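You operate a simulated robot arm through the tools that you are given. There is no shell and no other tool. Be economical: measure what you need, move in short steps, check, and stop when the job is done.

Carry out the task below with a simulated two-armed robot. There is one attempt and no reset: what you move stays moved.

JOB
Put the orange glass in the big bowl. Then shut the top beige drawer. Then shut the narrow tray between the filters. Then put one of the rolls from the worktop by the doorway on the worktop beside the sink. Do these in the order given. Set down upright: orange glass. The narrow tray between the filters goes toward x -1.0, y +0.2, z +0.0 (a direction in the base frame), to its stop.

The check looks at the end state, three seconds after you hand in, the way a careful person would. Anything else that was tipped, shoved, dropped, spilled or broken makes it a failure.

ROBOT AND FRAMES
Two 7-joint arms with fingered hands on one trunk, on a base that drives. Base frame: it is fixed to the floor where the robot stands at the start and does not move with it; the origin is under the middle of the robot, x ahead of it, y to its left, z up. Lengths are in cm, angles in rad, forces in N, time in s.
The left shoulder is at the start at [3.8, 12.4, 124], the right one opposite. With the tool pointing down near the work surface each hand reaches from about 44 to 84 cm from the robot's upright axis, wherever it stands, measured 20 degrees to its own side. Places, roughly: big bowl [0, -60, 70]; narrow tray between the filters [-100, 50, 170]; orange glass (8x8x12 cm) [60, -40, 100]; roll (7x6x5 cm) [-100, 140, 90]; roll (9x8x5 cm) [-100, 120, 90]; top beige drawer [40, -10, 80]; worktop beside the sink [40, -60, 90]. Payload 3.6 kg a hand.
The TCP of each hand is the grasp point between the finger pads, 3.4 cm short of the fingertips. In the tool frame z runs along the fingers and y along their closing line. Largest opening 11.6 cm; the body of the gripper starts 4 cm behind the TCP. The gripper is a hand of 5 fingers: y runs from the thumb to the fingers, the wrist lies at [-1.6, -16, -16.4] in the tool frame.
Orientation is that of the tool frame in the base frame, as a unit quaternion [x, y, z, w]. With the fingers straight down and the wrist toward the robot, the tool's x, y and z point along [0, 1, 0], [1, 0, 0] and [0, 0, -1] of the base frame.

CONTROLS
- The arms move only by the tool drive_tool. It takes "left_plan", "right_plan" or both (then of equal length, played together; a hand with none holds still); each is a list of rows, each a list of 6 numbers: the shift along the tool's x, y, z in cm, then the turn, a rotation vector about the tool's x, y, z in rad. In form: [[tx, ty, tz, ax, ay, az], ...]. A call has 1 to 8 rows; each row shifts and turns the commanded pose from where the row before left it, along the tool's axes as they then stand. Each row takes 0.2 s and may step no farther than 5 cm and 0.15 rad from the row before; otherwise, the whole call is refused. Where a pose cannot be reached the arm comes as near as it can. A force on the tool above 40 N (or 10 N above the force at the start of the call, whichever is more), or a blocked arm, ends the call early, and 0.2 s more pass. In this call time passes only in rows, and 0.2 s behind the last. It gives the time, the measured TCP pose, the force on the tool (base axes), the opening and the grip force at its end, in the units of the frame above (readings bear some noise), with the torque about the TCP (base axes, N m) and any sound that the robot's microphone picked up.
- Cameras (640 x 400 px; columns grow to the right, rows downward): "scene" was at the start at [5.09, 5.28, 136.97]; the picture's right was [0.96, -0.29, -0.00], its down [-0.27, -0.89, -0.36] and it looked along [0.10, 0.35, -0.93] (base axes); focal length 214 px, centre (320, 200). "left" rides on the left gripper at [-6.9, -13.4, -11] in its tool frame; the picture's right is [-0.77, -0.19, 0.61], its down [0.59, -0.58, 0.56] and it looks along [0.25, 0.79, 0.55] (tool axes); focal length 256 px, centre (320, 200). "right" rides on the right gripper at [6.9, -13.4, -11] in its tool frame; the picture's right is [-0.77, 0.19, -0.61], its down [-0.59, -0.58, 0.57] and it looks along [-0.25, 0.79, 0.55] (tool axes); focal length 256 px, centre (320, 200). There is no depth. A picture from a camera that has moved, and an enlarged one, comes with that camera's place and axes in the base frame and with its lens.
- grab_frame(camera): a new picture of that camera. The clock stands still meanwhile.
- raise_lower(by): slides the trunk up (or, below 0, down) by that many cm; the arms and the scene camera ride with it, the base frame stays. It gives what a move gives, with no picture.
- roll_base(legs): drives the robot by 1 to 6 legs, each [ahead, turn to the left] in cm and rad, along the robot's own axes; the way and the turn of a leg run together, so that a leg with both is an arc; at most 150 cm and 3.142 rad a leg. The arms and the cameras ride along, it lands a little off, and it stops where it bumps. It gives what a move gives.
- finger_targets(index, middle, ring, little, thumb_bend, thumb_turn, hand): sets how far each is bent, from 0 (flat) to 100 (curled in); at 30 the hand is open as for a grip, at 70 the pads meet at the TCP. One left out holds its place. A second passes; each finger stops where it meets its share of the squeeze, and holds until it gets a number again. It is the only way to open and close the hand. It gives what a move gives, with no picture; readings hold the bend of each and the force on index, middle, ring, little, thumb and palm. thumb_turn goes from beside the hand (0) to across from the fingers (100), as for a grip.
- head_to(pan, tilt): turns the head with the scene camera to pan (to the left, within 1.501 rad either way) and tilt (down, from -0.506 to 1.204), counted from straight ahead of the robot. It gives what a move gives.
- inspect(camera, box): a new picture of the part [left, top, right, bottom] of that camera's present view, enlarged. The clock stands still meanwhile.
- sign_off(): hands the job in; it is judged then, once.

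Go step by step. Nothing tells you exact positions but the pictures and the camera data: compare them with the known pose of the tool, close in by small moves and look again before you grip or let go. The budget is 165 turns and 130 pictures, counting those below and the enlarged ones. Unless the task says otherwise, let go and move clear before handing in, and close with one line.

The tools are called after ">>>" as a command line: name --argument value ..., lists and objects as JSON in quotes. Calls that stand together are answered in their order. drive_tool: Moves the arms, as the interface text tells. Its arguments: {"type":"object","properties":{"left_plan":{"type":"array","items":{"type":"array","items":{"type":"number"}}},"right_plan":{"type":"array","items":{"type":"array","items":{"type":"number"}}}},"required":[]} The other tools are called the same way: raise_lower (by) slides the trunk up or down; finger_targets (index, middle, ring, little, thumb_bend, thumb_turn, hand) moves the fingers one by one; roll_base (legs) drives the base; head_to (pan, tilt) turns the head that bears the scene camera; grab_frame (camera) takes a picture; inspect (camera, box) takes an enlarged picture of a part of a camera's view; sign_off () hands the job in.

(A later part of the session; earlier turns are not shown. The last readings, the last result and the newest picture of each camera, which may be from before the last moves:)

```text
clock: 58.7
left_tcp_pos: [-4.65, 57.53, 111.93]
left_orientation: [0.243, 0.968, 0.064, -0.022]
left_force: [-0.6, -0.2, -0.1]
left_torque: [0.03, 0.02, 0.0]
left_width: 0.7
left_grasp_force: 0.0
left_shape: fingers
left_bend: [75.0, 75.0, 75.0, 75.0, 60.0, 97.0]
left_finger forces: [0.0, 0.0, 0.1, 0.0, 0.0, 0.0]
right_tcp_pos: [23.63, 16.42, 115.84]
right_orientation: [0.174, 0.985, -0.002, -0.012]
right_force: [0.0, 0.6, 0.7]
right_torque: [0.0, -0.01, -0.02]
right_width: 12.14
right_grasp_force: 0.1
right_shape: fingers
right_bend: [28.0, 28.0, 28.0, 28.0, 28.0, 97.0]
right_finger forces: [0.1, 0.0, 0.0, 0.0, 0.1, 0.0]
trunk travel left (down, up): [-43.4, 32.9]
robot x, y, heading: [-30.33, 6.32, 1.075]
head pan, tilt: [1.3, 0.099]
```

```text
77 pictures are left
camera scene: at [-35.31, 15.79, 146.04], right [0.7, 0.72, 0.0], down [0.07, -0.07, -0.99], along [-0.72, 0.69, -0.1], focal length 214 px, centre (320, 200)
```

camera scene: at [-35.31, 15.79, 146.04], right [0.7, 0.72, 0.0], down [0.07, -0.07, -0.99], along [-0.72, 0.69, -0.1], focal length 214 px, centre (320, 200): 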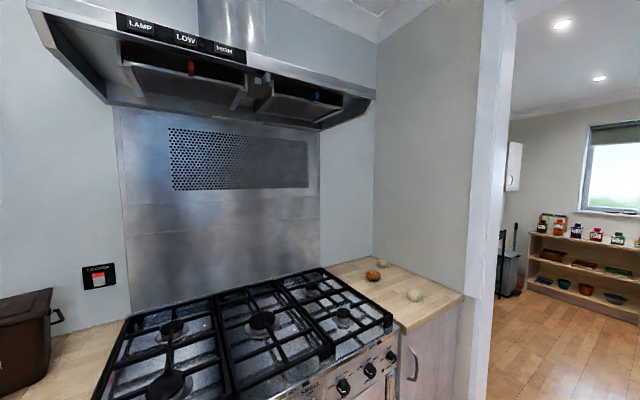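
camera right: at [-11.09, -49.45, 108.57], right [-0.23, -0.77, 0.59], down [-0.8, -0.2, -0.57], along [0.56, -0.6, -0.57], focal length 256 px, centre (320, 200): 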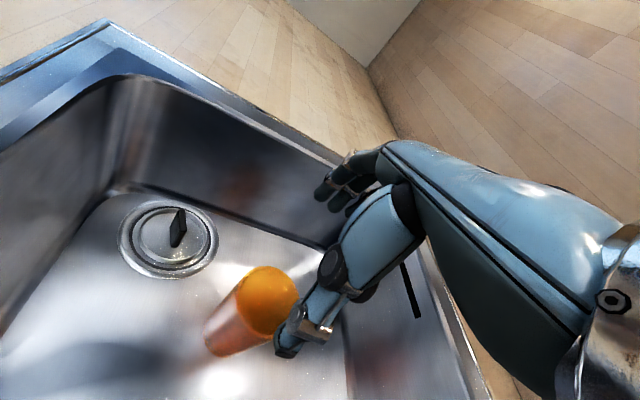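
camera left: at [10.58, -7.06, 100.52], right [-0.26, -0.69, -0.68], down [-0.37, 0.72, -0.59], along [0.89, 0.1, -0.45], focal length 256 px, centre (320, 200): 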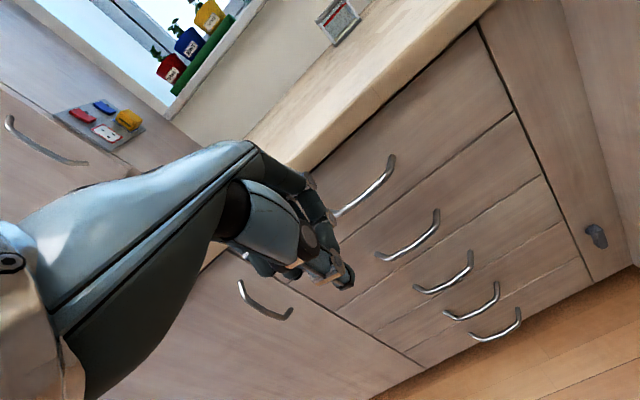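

The hood is visible with two filters (red and blue tabs); I zoom on the part between them.

>>> inspect --camera "scene" --box '[20, 0, 400, 140]'

>>> inspect --camera "scene" --box '[340, 240, 480, 340]'

```text
1.68 times, centred on (210, 70) of scene
camera zoom: at [-35.31, 15.79, 146.04], right [0.7, 0.72, 0.0], down [0.07, -0.07, -0.99], along [-0.72, 0.69, -0.1], focal length 361 px, centre (505, 419)
```

zoom: 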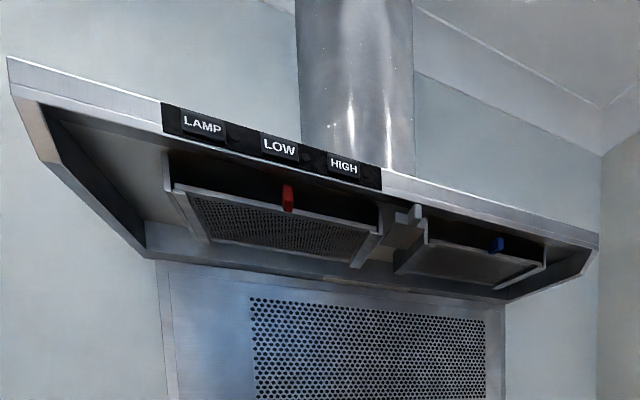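

```text
4.00 times, centred on (410, 290) of scene
camera zoom: at [-35.31, 15.79, 146.04], right [0.7, 0.72, 0.0], down [0.07, -0.07, -0.99], along [-0.72, 0.69, -0.1], focal length 858 px, centre (-40, -160)
```

zoom: 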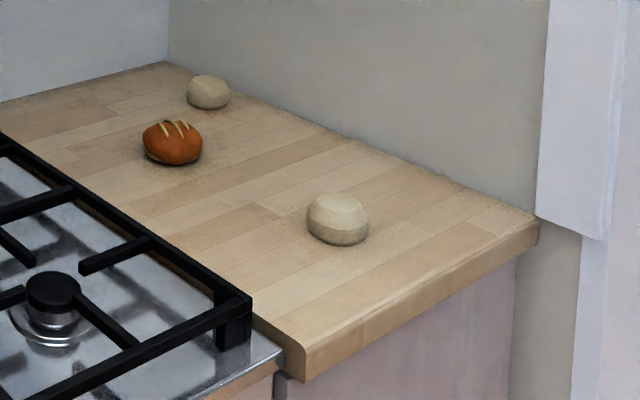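

Rolls: brown at about (-97,115), pale ones at (-103,135) and (-73,112). The narrow tray hangs under the hood between the filters. I turn to face the hood (heading ≈2.94).

>>> roll_base --legs '[[0, 1.86]]'

>>> head_to --pan -0.5 --tilt -0.35

>>> grab_frame --camera "scene"

```text
clock: 63.6
left_tcp_pos: [-86.72, 17.0, 111.84]
left_orientation: [-0.628, 0.776, 0.022, -0.064]
left_force: [0.1, 0.6, 0.6]
left_torque: [0.0, 0.01, 0.03]
left_width: 0.68
left_grasp_force: 0.1
left_shape: fingers
left_bend: [75.0, 75.0, 75.0, 75.0, 60.0, 97.0]
left_finger forces: [0.1, 0.0, 0.1, 0.0, 0.0, 0.0]
right_tcp_pos: [-55.14, 55.62, 115.86]
right_orientation: [-0.683, 0.73, -0.011, -0.006]
right_force: [0.3, -0.1, 0.6]
right_torque: [0.01, 0.0, 0.01]
right_width: 12.18
right_grasp_force: 0.1
right_shape: fingers
right_bend: [28.0, 28.0, 28.0, 28.0, 28.0, 97.0]
right_finger forces: [0.0, 0.0, 0.1, 0.0, 0.0, 0.1]
trunk travel left (down, up): [-43.4, 32.9]
robot x, y, heading: [-30.63, 6.34, 2.932]
head pan, tilt: [1.3, 0.099]
```

```text
clock: 65.4
left_tcp_pos: [-86.75, 16.9, 111.87]
left_orientation: [-0.628, 0.775, 0.021, -0.063]
left_force: [0.6, -1.0, 0.8]
left_torque: [-0.02, 0.04, 0.02]
left_width: 0.69
left_grasp_force: 0.0
left_shape: fingers
left_bend: [75.0, 75.0, 75.0, 75.0, 60.0, 97.0]
left_finger forces: [0.0, 0.0, 0.0, 0.0, 0.0, 0.0]
right_tcp_pos: [-55.15, 55.62, 115.94]
right_orientation: [-0.683, 0.73, -0.011, -0.006]
right_force: [0.2, -0.5, 0.3]
right_torque: [0.01, -0.01, 0.01]
right_width: 12.16
right_grasp_force: 0.1
right_shape: fingers
right_bend: [28.0, 28.0, 28.0, 28.0, 28.0, 97.0]
right_finger forces: [0.0, 0.1, 0.1, 0.1, 0.0, 0.0]
trunk travel left (down, up): [-43.4, 32.9]
robot x, y, heading: [-30.65, 6.63, 2.928]
head pan, tilt: [-0.499, -0.351]
```

```text
74 pictures are left
camera scene: at [-39.45, 12.17, 149.89], right [0.65, 0.76, 0.0], down [-0.26, 0.22, -0.94], along [-0.71, 0.61, 0.34], focal length 214 px, centre (320, 200)
```

scene: 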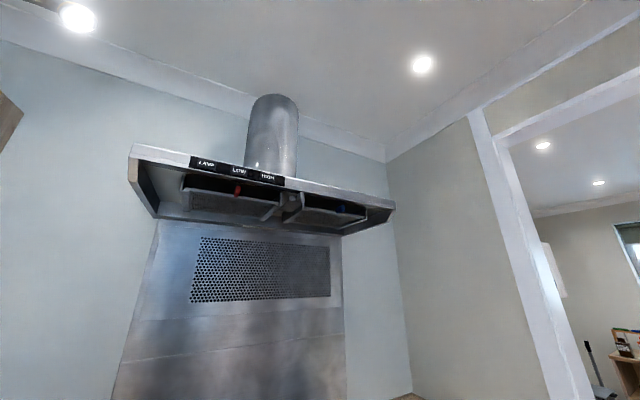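

>>> inspect --camera "scene" --box '[220, 150, 360, 240]'

```text
4.44 times, centred on (290, 195) of scene
camera zoom: at [-39.45, 12.17, 149.89], right [0.65, 0.76, 0.0], down [-0.26, 0.22, -0.94], along [-0.71, 0.61, 0.34], focal length 953 px, centre (453, 222)
```

zoom: 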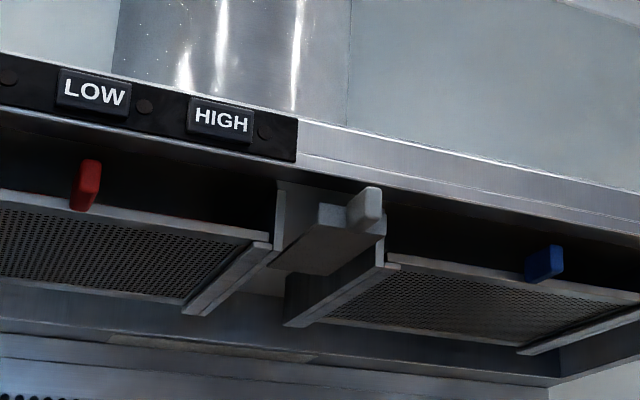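

I've triangulated the tray's knob at about (-92, 49, 174). It must be pushed along (-0.98,0.2). I'll use the right index finger extended; form that shape and look at it.

>>> finger_targets --hand "right" --index 0 --middle 0 --ring 90 --little 90 --thumb_bend 80 --thumb_turn 60

>>> head_to --pan -0.9 --tilt 0.5

>>> grab_frame --camera "right"

>>> grab_frame --camera "scene"

```text
clock: 66.4
left_tcp_pos: [-86.66, 16.93, 111.94]
left_orientation: [-0.628, 0.775, 0.021, -0.064]
left_force: [0.1, -0.3, 0.4]
left_torque: [0.0, 0.02, 0.03]
left_width: 0.69
left_grasp_force: 0.0
left_shape: fingers
left_bend: [75.0, 75.0, 75.0, 75.0, 60.0, 97.0]
left_finger forces: [0.0, 0.0, 0.1, 0.0, 0.0, 0.0]
right_tcp_pos: [-55.2, 55.69, 115.73]
right_orientation: [-0.683, 0.73, -0.01, -0.006]
right_force: [-0.2, -0.1, -0.1]
right_torque: [-0.04, 0.01, 0.0]
right_width: 9.98
right_grasp_force: 0.1
right_shape: fingers
right_bend: [0.0, 0.0, 90.0, 90.0, 80.0, 62.0]
right_finger forces: [0.0, 0.0, 0.0, 0.0, 0.1, 0.1]
trunk travel left (down, up): [-43.4, 32.9]
robot x, y, heading: [-30.5, 6.28, 2.93]
head pan, tilt: [-0.499, -0.351]
```

```text
clock: 67.5
left_tcp_pos: [-86.79, 16.95, 111.82]
left_orientation: [-0.628, 0.775, 0.021, -0.064]
left_force: [0.4, 0.2, 0.0]
left_torque: [0.0, 0.02, 0.01]
left_width: 0.7
left_grasp_force: 0.0
left_shape: fingers
left_bend: [75.0, 75.0, 75.0, 75.0, 60.0, 97.0]
left_finger forces: [0.0, 0.0, 0.1, 0.0, 0.1, 0.1]
right_tcp_pos: [-55.12, 55.57, 115.98]
right_orientation: [-0.684, 0.729, -0.01, -0.006]
right_force: [0.5, 0.0, -0.1]
right_torque: [0.02, -0.01, 0.02]
right_width: 9.93
right_grasp_force: 0.1
right_shape: fingers
right_bend: [0.0, 0.0, 90.0, 90.0, 80.0, 62.0]
right_finger forces: [0.1, 0.0, 0.1, 0.1, 0.1, 0.1]
trunk travel left (down, up): [-43.4, 32.9]
robot x, y, heading: [-30.59, 6.33, 2.924]
head pan, tilt: [-0.901, 0.499]
```

```text
72 pictures are left
camera right: at [-42.34, 48.17, 127.1], right [-0.14, 0.79, 0.59], down [0.62, 0.54, -0.58], along [-0.77, 0.29, -0.56], focal length 256 px, centre (320, 200)
```

right: 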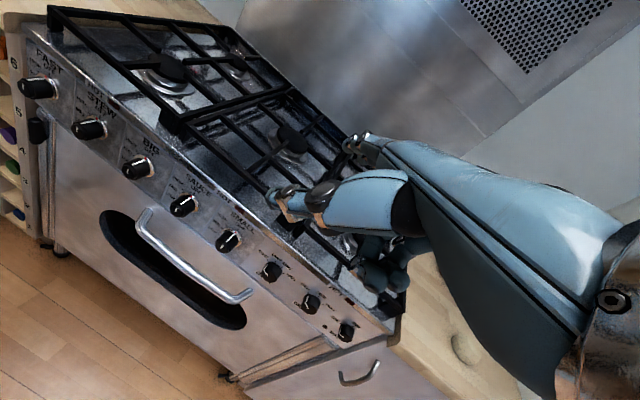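

```text
71 pictures are left
camera scene: at [-37.72, 15.37, 142.34], right [0.9, 0.44, 0.0], down [0.21, -0.43, -0.88], along [-0.39, 0.79, -0.48], focal length 214 px, centre (320, 200)
```

scene: 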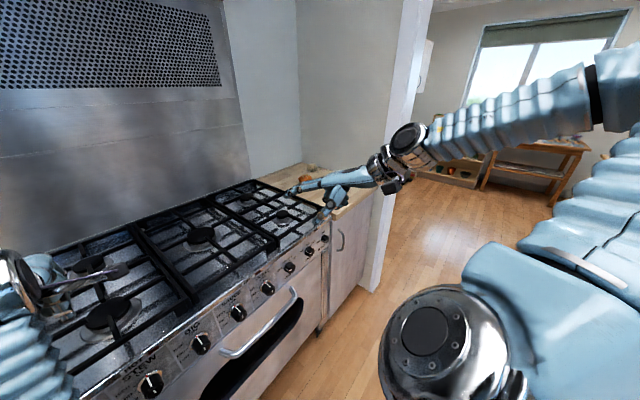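

Fingertip lies at about tool [1.4,10,-3]. I pull the left hand back, pitch the right hand up (about 70°) while still clear of the hood.

>>> drive_tool --left_plan '[[0, -3, 0, 0, 0, 0], [0, -3, 0, 0, 0, 0], [0, -3, 0, 0, 0, 0], [0, -3, 0, 0, 0, 0], [0, 0, 0, 0, 0, 0], [0, 0, 0, 0, 0, 0], [0, 0, 0, 0, 0, 0], [0, 0, 0, 0, 0, 0]]' --right_plan '[[0, 0, 0, -0.14, 0, 0], [0, 0, 0, -0.14, 0, 0], [0, 0, 0, -0.14, 0, 0], [0, 0, 0, -0.14, 0, 0], [0, 0, 0, -0.14, 0, 0], [0, 0, 0, -0.14, 0, 0], [0, 0, 0, -0.14, 0, 0], [0, 0, 0, -0.14, 0, 0]]'

>>> grab_frame --camera "scene"

```text
clock: 68.5
left_tcp_pos: [-79.44, 10.55, 110.97]
left_orientation: [-0.647, 0.751, -0.002, -0.131]
left_force: [-0.6, -0.1, -0.7]
left_torque: [0.01, 0.0, -0.02]
left_width: 0.69
left_grasp_force: 0.0
left_shape: fingers
left_bend: [75.0, 75.0, 75.0, 75.0, 60.0, 97.0]
left_finger forces: [0.0, 0.1, 0.1, 0.1, 0.0, 0.0]
right_tcp_pos: [-55.09, 55.22, 115.7]
right_orientation: [-0.671, 0.71, 0.139, -0.161]
right_force: [0.1, 1.7, -0.2]
right_torque: [0.0, 0.0, 0.0]
right_width: 9.96
right_grasp_force: 0.0
right_shape: fingers
right_bend: [0.0, 0.0, 90.0, 90.0, 80.0, 62.0]
right_finger forces: [0.0, 0.2, 0.1, 0.0, 0.0, 0.1]
right hand out of reach, approached as far as the arm can: row 2
trunk travel left (down, up): [-43.4, 32.9]
robot x, y, heading: [-30.69, 6.41, 2.928]
head pan, tilt: [-0.901, 0.499]
stopped in row 4 (left hand): the arm was blocked; the commanded pose is now the measured one
```

```text
70 pictures are left
camera scene: at [-37.66, 15.4, 142.34], right [0.9, 0.44, 0.0], down [0.21, -0.43, -0.88], along [-0.39, 0.79, -0.48], focal length 214 px, centre (320, 200)
```

scene: 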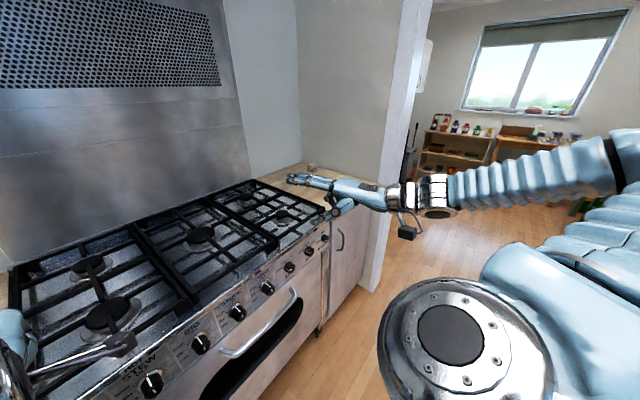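

The left hand is now short of the hood lip. I raise the trunk 28 cm and then continue pitching the right hand.

>>> raise_lower --by 28

>>> drive_tool --right_plan '[[0, 0, 0, -0.14, 0, 0], [0, 0, 0, -0.14, 0, 0], [0, 0, 0, -0.14, 0, 0], [0, 0, 0, -0.14, 0, 0], [0, 0, 0, -0.14, 0, 0]]'

>>> head_to --pan -0.5 --tilt 0.1

>>> grab_frame --camera "scene"

```text
clock: 70.9
left_tcp_pos: [-81.51, 6.57, 138.0]
left_orientation: [-0.661, 0.725, -0.024, -0.192]
left_force: [0.5, 0.8, -0.1]
left_torque: [0.02, 0.01, 0.02]
left_width: 0.68
left_grasp_force: 0.0
left_shape: fingers
left_bend: [75.0, 75.0, 75.0, 75.0, 60.0, 97.0]
left_finger forces: [0.1, 0.1, 0.0, 0.0, 0.1, 0.0]
right_tcp_pos: [-55.35, 55.13, 141.98]
right_orientation: [-0.671, 0.71, 0.139, -0.16]
right_force: [0.4, 0.1, -0.3]
right_torque: [0.03, 0.03, 0.02]
right_width: 9.97
right_grasp_force: 0.0
right_shape: fingers
right_bend: [0.0, 0.0, 90.0, 90.0, 80.0, 62.0]
right_finger forces: [0.1, 0.0, 0.0, 0.0, 0.0, 0.1]
trunk travel left (down, up): [-69.6, 6.6]
robot x, y, heading: [-30.28, 6.52, 2.927]
head pan, tilt: [-0.901, 0.499]
stopped: the arm was blocked; the commanded pose is now the measured one
```

```text
clock: 72.1
left_tcp_pos: [-81.65, 6.6, 137.77]
left_orientation: [-0.661, 0.725, -0.026, -0.192]
left_force: [-0.2, 0.1, -0.6]
left_torque: [-0.01, 0.0, 0.02]
left_width: 0.68
left_grasp_force: 0.1
left_shape: fingers
left_bend: [75.0, 75.0, 75.0, 75.0, 60.0, 97.0]
left_finger forces: [0.1, 0.0, 0.0, 0.0, 0.1, 0.0]
right_tcp_pos: [-55.44, 55.24, 141.81]
right_orientation: [-0.575, 0.62, 0.374, -0.381]
right_force: [0.2, 0.4, -0.1]
right_torque: [-0.01, 0.03, 0.01]
right_width: 9.99
right_grasp_force: 0.1
right_shape: fingers
right_bend: [0.0, 0.0, 90.0, 90.0, 80.0, 62.0]
right_finger forces: [0.1, 0.0, 0.0, 0.0, 0.0, 0.0]
trunk travel left (down, up): [-69.6, 6.6]
robot x, y, heading: [-30.56, 6.83, 2.931]
head pan, tilt: [-0.901, 0.499]
```

```text
clock: 72.9
left_tcp_pos: [-81.45, 6.6, 137.75]
left_orientation: [-0.661, 0.725, -0.026, -0.193]
left_force: [-0.1, 0.6, 0.1]
left_torque: [0.0, 0.02, -0.01]
left_width: 0.7
left_grasp_force: 0.0
left_shape: fingers
left_bend: [75.0, 75.0, 75.0, 75.0, 60.0, 97.0]
left_finger forces: [0.1, 0.0, 0.0, 0.1, 0.0, 0.0]
right_tcp_pos: [-55.16, 55.23, 141.88]
right_orientation: [-0.575, 0.62, 0.375, -0.38]
right_force: [0.0, 0.4, -0.6]
right_torque: [0.0, -0.03, 0.0]
right_width: 9.94
right_grasp_force: 0.1
right_shape: fingers
right_bend: [0.0, 0.0, 90.0, 90.0, 80.0, 62.0]
right_finger forces: [0.0, 0.0, 0.1, 0.0, 0.0, 0.0]
trunk travel left (down, up): [-69.6, 6.6]
robot x, y, heading: [-30.36, 6.4, 2.929]
head pan, tilt: [-0.499, 0.099]
```

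```text
69 pictures are left
camera scene: at [-38.4, 12.74, 172.37], right [0.65, 0.76, 0.0], down [0.08, -0.07, -0.99], along [-0.75, 0.65, -0.1], focal length 214 px, centre (320, 200)
```

scene: 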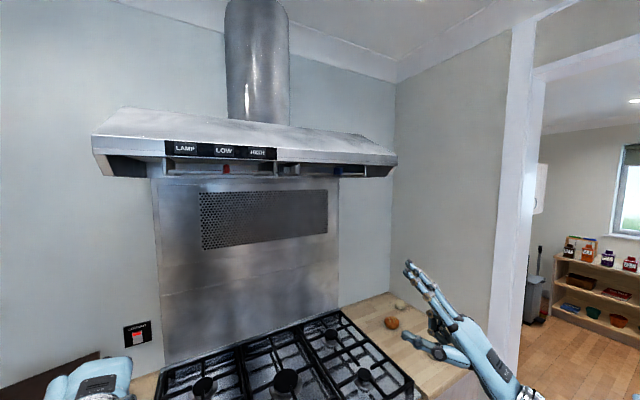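

I zoom in on the tray and knob, now at eye level.

>>> inspect --camera "scene" --box '[210, 130, 370, 200]'

```text
4.00 times, centred on (290, 165) of scene
camera zoom: at [-38.4, 12.74, 172.37], right [0.65, 0.76, 0.0], down [0.08, -0.07, -0.99], along [-0.75, 0.65, -0.1], focal length 858 px, centre (440, 340)
```

zoom: 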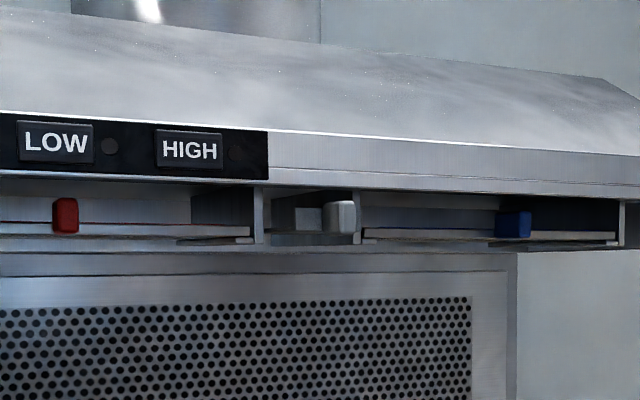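

The knob (light grey, ~2.3 cm) is at about (-93.5, 50.2, 175), just below lip level (~176.7). I use the index finger only: curl the middle finger, raise the trunk a bit more and lift the hand to knob height in front of the hood.

>>> finger_targets --hand "right" --middle 90

>>> drive_tool --right_plan '[[0.18, 3.79, -1.8, 0, 0, 0], [0.18, 3.79, -1.8, 0, 0, 0], [0.18, 3.79, -1.8, 0, 0, 0], [0.18, 3.79, -1.8, 0, 0, 0], [0.18, 3.79, -1.8, 0, 0, 0]]'

>>> grab_frame --camera "scene"

>>> grab_frame --camera "right"

```text
clock: 73.9
left_tcp_pos: [-81.54, 6.59, 137.9]
left_orientation: [-0.66, 0.726, -0.026, -0.192]
left_force: [-0.6, 0.1, -0.3]
left_torque: [-0.02, -0.05, 0.01]
left_width: 0.7
left_grasp_force: 0.0
left_shape: fingers
left_bend: [75.0, 75.0, 75.0, 75.0, 60.0, 97.0]
left_finger forces: [0.0, 0.0, 0.0, 0.0, 0.0, 0.1]
right_tcp_pos: [-55.28, 55.13, 141.9]
right_orientation: [-0.575, 0.62, 0.374, -0.381]
right_force: [-1.0, 0.5, 0.3]
right_torque: [0.02, 0.02, 0.01]
right_width: 9.97
right_grasp_force: 0.1
right_shape: fingers
right_bend: [0.0, 90.0, 90.0, 90.0, 80.0, 62.0]
right_finger forces: [0.0, 0.0, 0.0, 0.1, 0.0, 0.1]
trunk travel left (down, up): [-69.6, 6.6]
robot x, y, heading: [-30.48, 6.38, 2.926]
head pan, tilt: [-0.499, 0.099]
```

```text
clock: 75.1
left_tcp_pos: [-81.26, 6.56, 137.96]
left_orientation: [-0.661, 0.725, -0.026, -0.193]
left_force: [-0.2, 0.5, 0.7]
left_torque: [0.01, 0.05, 0.01]
left_width: 0.68
left_grasp_force: 0.0
left_shape: fingers
left_bend: [75.0, 75.0, 75.0, 75.0, 60.0, 97.0]
left_finger forces: [0.1, 0.0, 0.0, 0.0, 0.1, 0.0]
right_tcp_pos: [-55.96, 54.98, 162.9]
right_orientation: [-0.575, 0.62, 0.374, -0.381]
right_force: [0.7, 0.5, 0.4]
right_torque: [0.0, -0.05, 0.03]
right_width: 9.98
right_grasp_force: 0.1
right_shape: fingers
right_bend: [0.0, 90.0, 90.0, 90.0, 80.0, 62.0]
right_finger forces: [0.0, 0.0, 0.1, 0.0, 0.1, 0.0]
right hand out of reach, approached as far as the arm can: row 5
trunk travel left (down, up): [-69.6, 6.6]
robot x, y, heading: [-30.63, 6.74, 2.926]
head pan, tilt: [-0.499, 0.099]
```

```text
67 pictures are left
camera scene: at [-38.18, 12.81, 172.38], right [0.65, 0.76, 0.0], down [0.07, -0.07, -1.0], along [-0.75, 0.65, -0.1], focal length 214 px, centre (320, 200)
```

scene: 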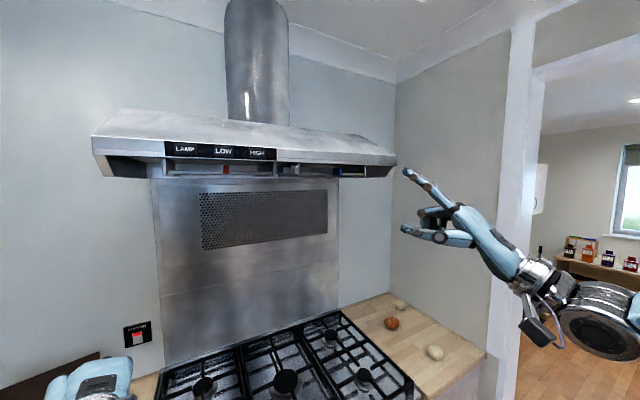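

```text
66 pictures are left
camera right: at [-40.61, 46.99, 155.73], right [0.51, 0.76, 0.4], down [-0.24, 0.57, -0.79], along [-0.83, 0.31, 0.47], focal length 256 px, centre (320, 200)
```

right: 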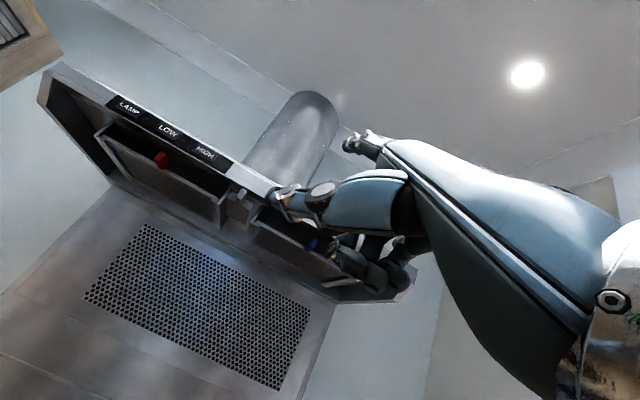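

Index tip triangulated at (-59.4,54.1,173.9). I curl the thumb fully and move toward the knob in two stages.

>>> finger_targets --hand "right" --thumb_bend 100

>>> drive_tool --right_plan '[[0.9, 1.83, 3.69, 0, 0, 0], [0.9, 1.83, 3.69, 0, 0, 0], [0.9, 1.83, 3.69, 0, 0, 0], [0.9, 1.83, 3.69, 0, 0, 0], [0.9, 1.83, 3.69, 0, 0, 0]]'

>>> grab_frame --camera "scene"

>>> grab_frame --camera "right"

```text
clock: 76.1
left_tcp_pos: [-81.45, 6.64, 137.86]
left_orientation: [-0.661, 0.725, -0.025, -0.192]
left_force: [-0.2, -0.1, 1.0]
left_torque: [0.0, 0.0, -0.04]
left_width: 0.72
left_grasp_force: 0.1
left_shape: fingers
left_bend: [75.0, 75.0, 75.0, 75.0, 60.0, 97.0]
left_finger forces: [0.0, 0.1, 0.0, 0.1, 0.0, 0.0]
right_tcp_pos: [-56.22, 54.75, 162.76]
right_orientation: [-0.576, 0.619, 0.374, -0.382]
right_force: [0.3, 0.2, -0.8]
right_torque: [-0.03, 0.0, 0.05]
right_width: 6.65
right_grasp_force: 0.1
right_shape: fingers
right_bend: [0.0, 90.0, 90.0, 90.0, 100.0, 62.0]
right_finger forces: [0.0, 0.1, 0.1, 0.0, 0.0, 0.1]
trunk travel left (down, up): [-69.6, 6.6]
robot x, y, heading: [-30.62, 6.63, 2.931]
head pan, tilt: [-0.499, 0.099]
```

```text
clock: 77.3
left_tcp_pos: [-81.78, 6.68, 137.81]
left_orientation: [-0.66, 0.726, -0.026, -0.191]
left_force: [0.1, -0.7, 0.1]
left_torque: [0.0, -0.02, 0.02]
left_width: 0.71
left_grasp_force: 0.1
left_shape: fingers
left_bend: [75.0, 75.0, 75.0, 75.0, 60.0, 97.0]
left_finger forces: [0.0, 0.0, 0.0, 0.1, 0.0, 0.0]
right_tcp_pos: [-77.34, 51.24, 163.35]
right_orientation: [-0.576, 0.62, 0.373, -0.38]
right_force: [-1.3, -0.3, -1.0]
right_torque: [0.03, 0.04, 0.03]
right_width: 6.67
right_grasp_force: 0.1
right_shape: fingers
right_bend: [0.0, 90.0, 90.0, 90.0, 100.0, 62.0]
right_finger forces: [0.0, 0.1, 0.0, 0.0, 0.0, 0.0]
trunk travel left (down, up): [-69.6, 6.6]
robot x, y, heading: [-30.85, 6.19, 2.929]
head pan, tilt: [-0.499, 0.099]
```

```text
65 pictures are left
camera scene: at [-38.67, 12.8, 172.36], right [0.65, 0.76, 0.0], down [0.08, -0.07, -0.99], along [-0.75, 0.65, -0.1], focal length 214 px, centre (320, 200)
```

scene: 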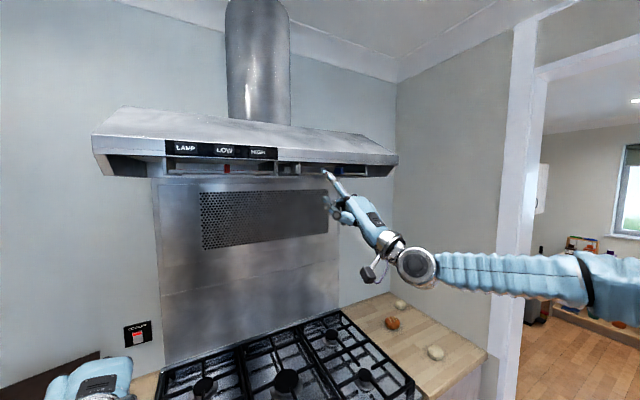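

```text
64 pictures are left
camera right: at [-61.86, 43.31, 156.21], right [0.51, 0.76, 0.4], down [-0.23, 0.57, -0.79], along [-0.83, 0.31, 0.47], focal length 256 px, centre (320, 200)
```

right: 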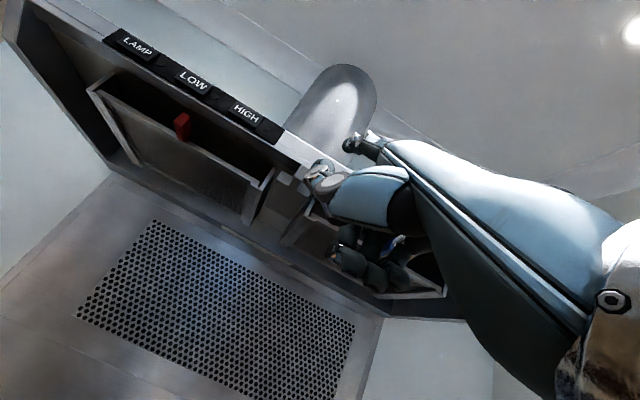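

>>> inspect --camera "scene" --box '[240, 140, 380, 230]'

>>> inspect --camera "right" --box '[220, 90, 420, 230]'

```text
4.44 times, centred on (310, 185) of scene
camera zoom: at [-38.67, 12.8, 172.36], right [0.65, 0.76, 0.0], down [0.08, -0.07, -0.99], along [-0.75, 0.65, -0.1], focal length 953 px, centre (364, 267)
```

zoom: 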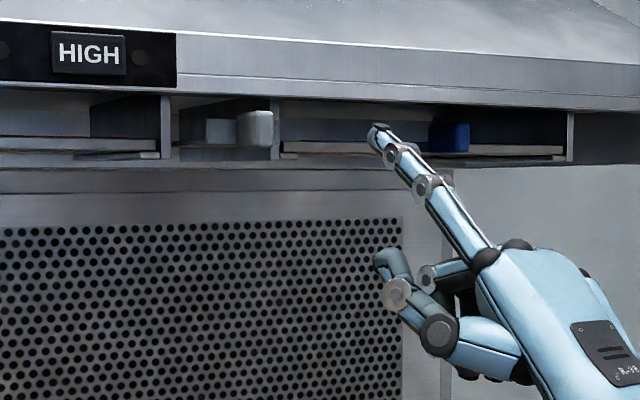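

```text
2.86 times, centred on (320, 160) of right
camera zoom: at [-61.86, 43.31, 156.21], right [0.51, 0.76, 0.4], down [-0.23, 0.57, -0.79], along [-0.83, 0.31, 0.47], focal length 731 px, centre (320, 314)
```

zoom: 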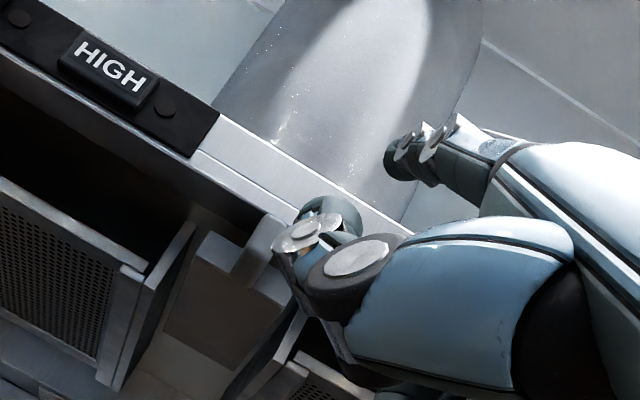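

Index tip at (-80.7,50.3,174.5), knob at (-93.4,50.5,175.1). I close in to just before contact.

>>> drive_tool --right_plan '[[0.32, 1.43, 2.73, 0, 0, 0], [0.32, 1.43, 2.73, 0, 0, 0], [0.25, 1.2, 2.2, 0, 0, 0]]'

>>> inspect --camera "scene" --box '[240, 140, 380, 230]'

>>> inspect --camera "right" --box '[220, 90, 420, 230]'

```text
clock: 78.1
left_tcp_pos: [-81.69, 6.56, 137.89]
left_orientation: [-0.66, 0.726, -0.027, -0.193]
left_force: [-0.4, -0.6, -0.4]
left_torque: [-0.02, 0.0, 0.0]
left_width: 0.71
left_grasp_force: 0.1
left_shape: fingers
left_bend: [75.0, 75.0, 75.0, 75.0, 60.0, 97.0]
left_finger forces: [0.1, 0.0, 0.1, 0.0, 0.0, 0.0]
right_tcp_pos: [-85.49, 50.71, 163.75]
right_orientation: [-0.576, 0.619, 0.374, -0.381]
right_force: [-0.2, -0.5, -0.2]
right_torque: [0.01, 0.01, -0.02]
right_width: 6.66
right_grasp_force: 0.0
right_shape: fingers
right_bend: [0.0, 90.0, 90.0, 90.0, 100.0, 62.0]
right_finger forces: [0.0, 0.1, 0.1, 0.0, 0.0, 0.0]
trunk travel left (down, up): [-69.6, 6.6]
robot x, y, heading: [-30.59, 6.71, 2.929]
head pan, tilt: [-0.499, 0.099]
```

```text
4.44 times, centred on (310, 185) of scene
camera zoom: at [-38.49, 12.68, 172.37], right [0.65, 0.76, 0.0], down [0.08, -0.07, -0.99], along [-0.75, 0.65, -0.1], focal length 953 px, centre (364, 267)
```

zoom: 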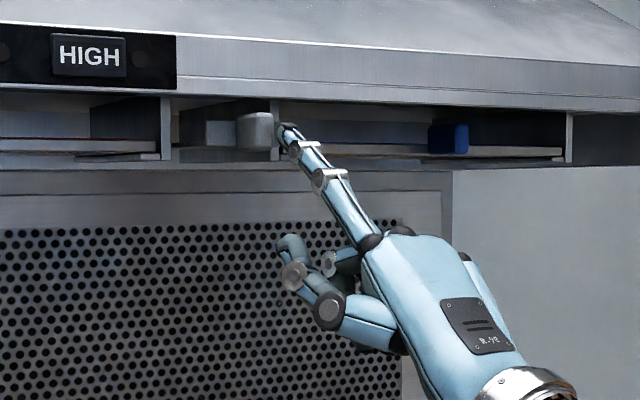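

```text
2.86 times, centred on (320, 160) of right
camera zoom: at [-70.21, 42.76, 156.62], right [0.51, 0.76, 0.4], down [-0.24, 0.57, -0.79], along [-0.83, 0.31, 0.47], focal length 731 px, centre (320, 314)
```

zoom: 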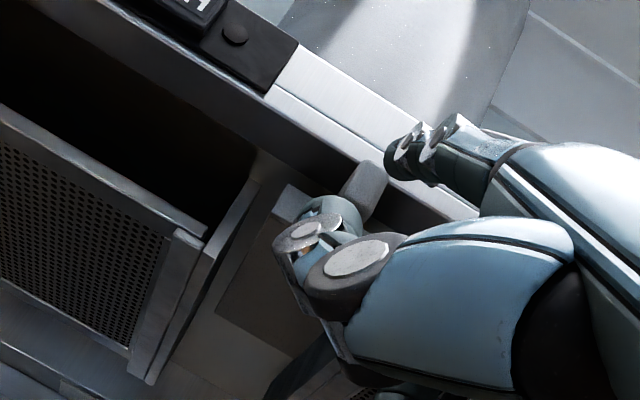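

The finger is in line, ~3 cm short of the knob. I push along (-0.98,0.2) in small rows.

>>> drive_tool --right_plan '[[-0.23, 0.65, 1.33, 0, 0, 0], [-0.23, 0.65, 1.33, 0, 0, 0], [-0.23, 0.65, 1.33, 0, 0, 0], [-0.23, 0.65, 1.33, 0, 0, 0]]'

>>> inspect --camera "scene" --box '[240, 140, 380, 230]'

>>> inspect --camera "right" --box '[220, 90, 420, 230]'

```text
clock: 79.1
left_tcp_pos: [-81.7, 6.54, 137.91]
left_orientation: [-0.661, 0.725, -0.025, -0.192]
left_force: [0.2, 0.8, 0.7]
left_torque: [-0.01, -0.02, -0.02]
left_width: 0.7
left_grasp_force: 0.1
left_shape: fingers
left_bend: [75.0, 75.0, 75.0, 75.0, 60.0, 97.0]
left_finger forces: [0.0, 0.0, 0.0, 0.1, 0.0, 0.1]
right_tcp_pos: [-91.73, 51.81, 163.58]
right_orientation: [-0.576, 0.619, 0.373, -0.381]
right_force: [0.3, 0.0, 0.5]
right_torque: [0.0, 0.03, 0.0]
right_width: 6.71
right_grasp_force: 0.1
right_shape: fingers
right_bend: [0.0, 90.0, 90.0, 90.0, 100.0, 62.0]
right_finger forces: [0.0, 0.0, 0.0, 0.1, 0.1, 0.0]
trunk travel left (down, up): [-69.6, 6.6]
robot x, y, heading: [-30.72, 6.33, 2.927]
head pan, tilt: [-0.499, 0.099]
```

```text
4.44 times, centred on (310, 185) of scene
camera zoom: at [-38.56, 12.73, 172.37], right [0.65, 0.76, 0.0], down [0.08, -0.07, -0.99], along [-0.75, 0.65, -0.1], focal length 953 px, centre (364, 267)
```

zoom: 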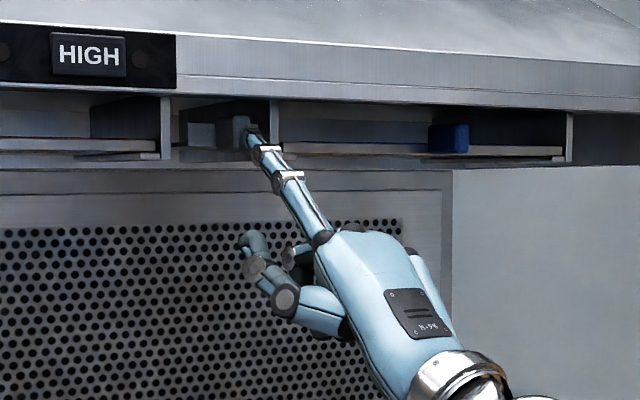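

```text
2.86 times, centred on (320, 160) of right
camera zoom: at [-76.16, 43.94, 156.5], right [0.51, 0.76, 0.4], down [-0.23, 0.57, -0.79], along [-0.83, 0.31, 0.47], focal length 731 px, centre (320, 314)
```

zoom: 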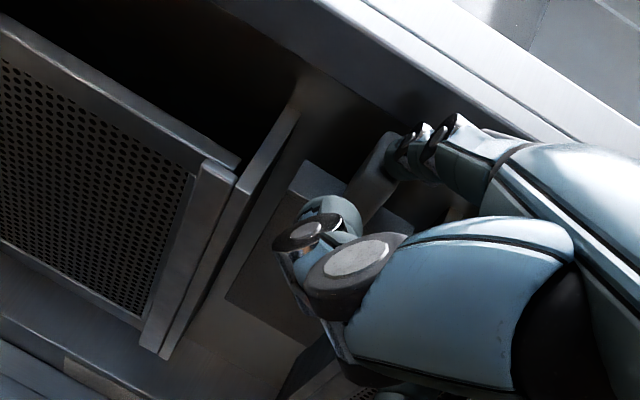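

The finger is pushing the knob. Continue.

>>> drive_tool --right_plan '[[0.0, 0.65, 1.33, 0, 0, 0], [-0.2, 0.65, 1.33, 0, 0, 0], [-0.23, 0.65, 1.33, 0, 0, 0], [-0.23, 0.65, 1.33, 0, 0, 0]]'

>>> inspect --camera "scene" --box '[240, 140, 380, 230]'

>>> inspect --camera "right" --box '[220, 90, 420, 230]'

```text
clock: 79.7
left_tcp_pos: [-80.87, 6.88, 138.09]
left_orientation: [-0.658, 0.727, -0.023, -0.194]
left_force: [-0.5, 0.2, -0.4]
left_torque: [0.0, 0.01, -0.02]
left_width: 0.68
left_grasp_force: 0.1
left_shape: fingers
left_bend: [75.0, 75.0, 75.0, 75.0, 60.0, 97.0]
left_finger forces: [0.0, 0.0, 0.0, 0.0, 0.0, 0.0]
right_tcp_pos: [-92.5, 52.47, 163.39]
right_orientation: [-0.576, 0.621, 0.375, -0.376]
right_force: [33.7, -5.1, -17.5]
right_torque: [0.77, 3.33, 0.58]
right_width: 6.99
right_grasp_force: 17.3
right_shape: fingers
right_bend: [0.0, 90.0, 90.0, 90.0, 100.0, 62.0]
right_finger forces: [34.3, 0.0, 0.1, 0.0, 0.0, 0.1]
trunk travel left (down, up): [-69.6, 6.6]
robot x, y, heading: [-30.4, 6.02, 2.911]
head pan, tilt: [-0.499, 0.099]
stopped in row 2 (right hand): the force on the tool passed its limit (the readings are from after the stop); the commanded pose is now the measured one
```

```text
4.44 times, centred on (310, 185) of scene
camera zoom: at [-37.48, 12.73, 172.39], right [0.66, 0.75, 0.0], down [0.07, -0.07, -1.0], along [-0.74, 0.66, -0.1], focal length 953 px, centre (364, 267)
```

zoom: 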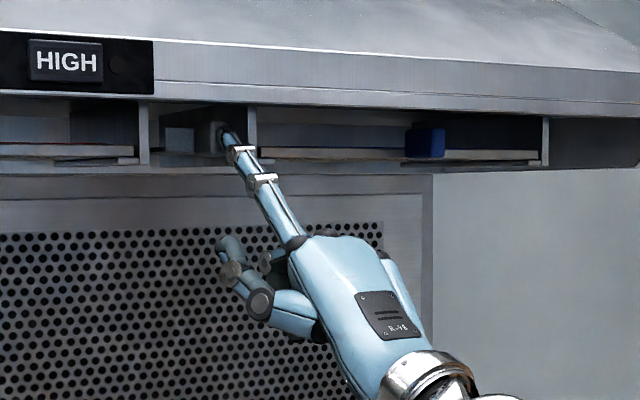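

```text
2.86 times, centred on (320, 160) of right
camera zoom: at [-77.17, 44.48, 156.3], right [0.51, 0.76, 0.41], down [-0.23, 0.58, -0.79], along [-0.83, 0.31, 0.47], focal length 731 px, centre (320, 314)
```

zoom: 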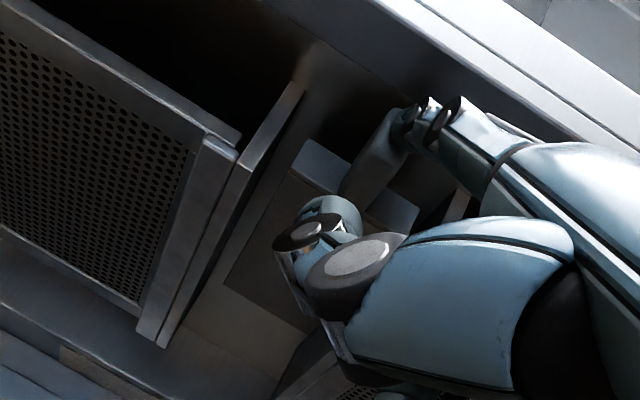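

The force rose sharply: probably the stop. I back the finger off and look at whether the tray is fully home.

>>> drive_tool --right_plan '[[0.23, -0.65, -1.33, 0, 0, 0], [0.6, -1.6, -3.3, 0, 0, 0], [0.6, -1.6, -3.3, 0, 0, 0], [0.6, -1.6, -3.3, 0, 0, 0]]'

>>> inspect --camera "scene" --box '[210, 130, 370, 200]'

>>> inspect --camera "right" --box '[140, 70, 380, 240]'

```text
clock: 80.7
left_tcp_pos: [-81.39, 6.83, 137.95]
left_orientation: [-0.66, 0.726, -0.025, -0.193]
left_force: [0.0, -0.2, 0.2]
left_torque: [0.03, -0.01, -0.02]
left_width: 0.72
left_grasp_force: 0.1
left_shape: fingers
left_bend: [75.0, 75.0, 75.0, 75.0, 60.0, 97.0]
left_finger forces: [0.1, 0.0, 0.1, 0.0, 0.1, 0.0]
right_tcp_pos: [-80.91, 49.51, 163.39]
right_orientation: [-0.575, 0.622, 0.375, -0.377]
right_force: [0.3, 0.3, 0.1]
right_torque: [-0.01, 0.0, -0.05]
right_width: 6.7
right_grasp_force: 0.1
right_shape: fingers
right_bend: [0.0, 90.0, 90.0, 90.0, 100.0, 62.0]
right_finger forces: [0.0, 0.0, 0.0, 0.1, 0.0, 0.1]
trunk travel left (down, up): [-69.6, 6.6]
robot x, y, heading: [-30.67, 6.13, 2.917]
head pan, tilt: [-0.499, 0.099]
```

```text
4.00 times, centred on (290, 165) of scene
camera zoom: at [-38.19, 12.7, 172.38], right [0.66, 0.75, 0.0], down [0.07, -0.07, -1.0], along [-0.75, 0.66, -0.1], focal length 858 px, centre (440, 340)
```

zoom: 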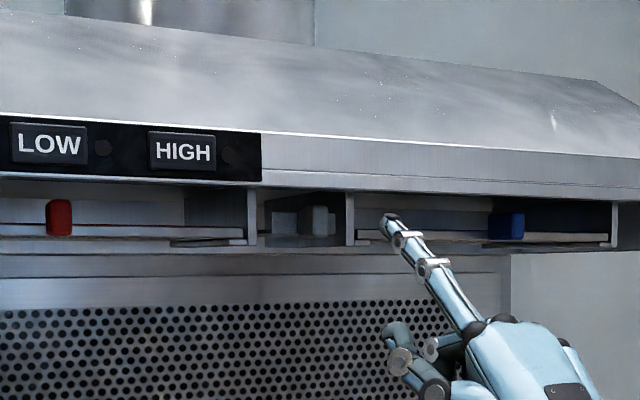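

```text
2.35 times, centred on (260, 155) of right
camera zoom: at [-65.37, 41.65, 156.32], right [0.51, 0.76, 0.41], down [-0.23, 0.57, -0.79], along [-0.83, 0.31, 0.47], focal length 602 px, centre (461, 306)
```

zoom: 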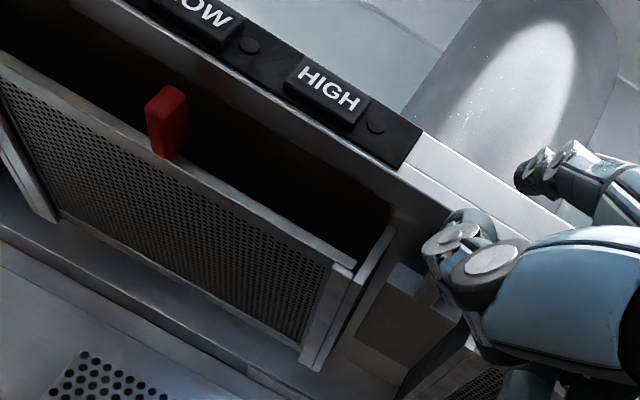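

The tray moved ~3–4 cm. To be sure it's at its stop, I push once more, centred a bit further left on the knob.

>>> drive_tool --right_plan '[[0.2, 1.5, 3.0, 0, 0, 0], [0.1, 1.6, 3.3, 0, 0, 0], [-0.3, 1.3, 2.6, 0, 0, 0], [-0.15, 0.45, 0.9, 0, 0, 0], [-0.15, 0.45, 0.9, 0, 0, 0], [-0.15, 0.45, 0.9, 0, 0, 0], [-0.15, 0.45, 0.9, 0, 0, 0]]'

>>> inspect --camera "scene" --box '[240, 140, 380, 230]'

```text
clock: 82.3
left_tcp_pos: [-81.49, 6.71, 137.75]
left_orientation: [-0.659, 0.726, -0.025, -0.192]
left_force: [-0.4, -0.5, 0.3]
left_torque: [0.02, -0.01, -0.01]
left_width: 0.7
left_grasp_force: 0.1
left_shape: fingers
left_bend: [75.0, 75.0, 75.0, 75.0, 60.0, 97.0]
left_finger forces: [0.0, 0.0, 0.0, 0.1, 0.1, 0.0]
right_tcp_pos: [-95.16, 50.98, 163.45]
right_orientation: [-0.577, 0.621, 0.374, -0.376]
right_force: [0.3, -3.4, -2.5]
right_torque: [0.29, 0.01, 0.01]
right_width: 6.6
right_grasp_force: 1.8
right_shape: fingers
right_bend: [0.0, 90.0, 90.0, 90.0, 100.0, 62.0]
right_finger forces: [3.3, 0.0, 0.0, 0.0, 0.0, 0.1]
trunk travel left (down, up): [-69.6, 6.6]
robot x, y, heading: [-30.39, 6.39, 2.917]
head pan, tilt: [-0.499, 0.099]
```

```text
4.44 times, centred on (310, 185) of scene
camera zoom: at [-38.39, 12.67, 172.37], right [0.66, 0.75, 0.0], down [0.08, -0.07, -0.99], along [-0.75, 0.66, -0.1], focal length 953 px, centre (364, 267)
```

zoom: 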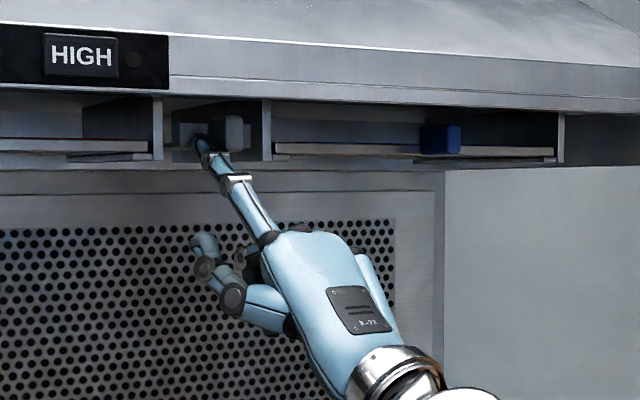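

The finger slid to the left of the knob, against the tray's front face area. I push a little further to feel the stop there.

>>> drive_tool --right_plan '[[-0.15, 0.45, 0.9, 0, 0, 0], [-0.15, 0.45, 0.9, 0, 0, 0]]'

>>> inspect --camera "right" --box '[220, 90, 420, 230]'

>>> inspect --camera "scene" --box '[240, 140, 380, 230]'

```text
clock: 82.9
left_tcp_pos: [-80.95, 6.82, 138.09]
left_orientation: [-0.659, 0.727, -0.024, -0.192]
left_force: [0.1, 0.7, -1.0]
left_torque: [-0.01, 0.01, 0.02]
left_width: 0.71
left_grasp_force: 0.0
left_shape: fingers
left_bend: [75.0, 75.0, 75.0, 75.0, 60.0, 97.0]
left_finger forces: [0.0, 0.0, 0.1, 0.1, 0.1, 0.0]
right_tcp_pos: [-96.4, 51.34, 163.64]
right_orientation: [-0.577, 0.62, 0.375, -0.377]
right_force: [22.0, -6.7, -15.4]
right_torque: [0.86, 1.87, 0.35]
right_width: 6.59
right_grasp_force: 14.2
right_shape: fingers
right_bend: [0.0, 90.0, 90.0, 90.0, 100.0, 62.0]
right_finger forces: [28.3, 0.0, 0.1, 0.1, 0.0, 0.1]
trunk travel left (down, up): [-69.6, 6.6]
robot x, y, heading: [-30.48, 6.52, 2.914]
head pan, tilt: [-0.499, 0.099]
```

```text
2.86 times, centred on (320, 160) of right
camera zoom: at [-80.89, 43.4, 156.5], right [0.51, 0.76, 0.41], down [-0.23, 0.58, -0.79], along [-0.83, 0.31, 0.47], focal length 731 px, centre (320, 314)
```

zoom: 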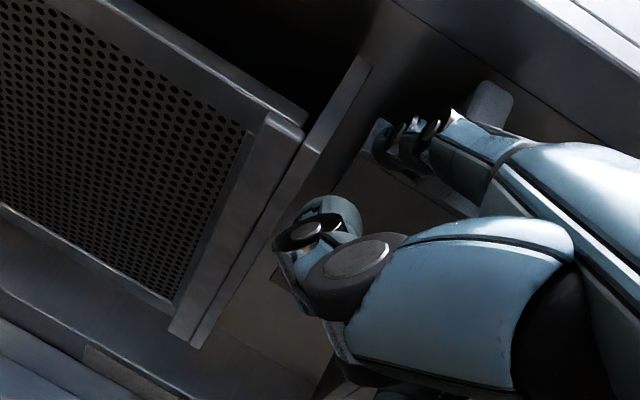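

```text
4.44 times, centred on (310, 185) of scene
camera zoom: at [-37.63, 12.66, 172.39], right [0.66, 0.75, 0.0], down [0.07, -0.07, -1.0], along [-0.75, 0.66, -0.1], focal length 953 px, centre (364, 267)
```

zoom: 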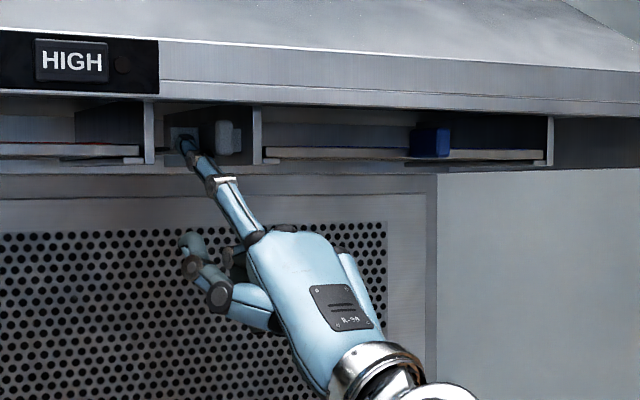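

I press once more to see if it advances at ~30–40 N.

>>> drive_tool --right_plan '[[-0.15, 0.45, 0.9, 0, 0, 0], [-0.15, 0.45, 0.9, 0, 0, 0], [-0.15, 0.45, 0.9, 0, 0, 0]]'

>>> inspect --camera "right" --box '[220, 90, 420, 230]'

```text
clock: 83.2
left_tcp_pos: [-80.93, 6.91, 138.04]
left_orientation: [-0.658, 0.728, -0.023, -0.193]
left_force: [-0.3, 0.2, 0.4]
left_torque: [-0.02, 0.01, 0.02]
left_width: 0.72
left_grasp_force: 0.1
left_shape: fingers
left_bend: [75.0, 75.0, 75.0, 75.0, 60.0, 97.0]
left_finger forces: [0.0, 0.0, 0.0, 0.0, 0.1, 0.1]
right_tcp_pos: [-96.47, 51.38, 163.28]
right_orientation: [-0.579, 0.62, 0.375, -0.374]
right_force: [24.8, -6.7, -13.8]
right_torque: [0.89, 2.32, 0.46]
right_width: 6.78
right_grasp_force: 14.0
right_shape: fingers
right_bend: [0.0, 90.0, 90.0, 90.0, 100.0, 62.0]
right_finger forces: [28.1, 0.0, 0.0, 0.0, 0.0, 0.0]
trunk travel left (down, up): [-69.6, 6.6]
robot x, y, heading: [-30.16, 6.41, 2.915]
head pan, tilt: [-0.499, 0.099]
stopped in row 1 (right hand): the force on the tool passed its limit (the readings are from after the stop); the commanded pose is now the measured one
```

```text
2.86 times, centred on (320, 160) of right
camera zoom: at [-81.1, 43.48, 156.27], right [0.51, 0.76, 0.41], down [-0.22, 0.58, -0.78], along [-0.83, 0.3, 0.46], focal length 731 px, centre (320, 314)
```

zoom: 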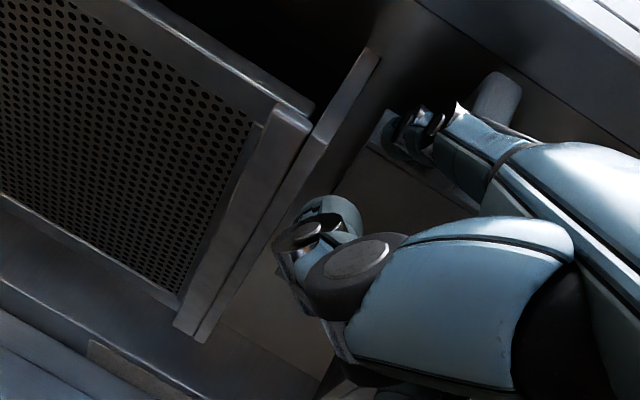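

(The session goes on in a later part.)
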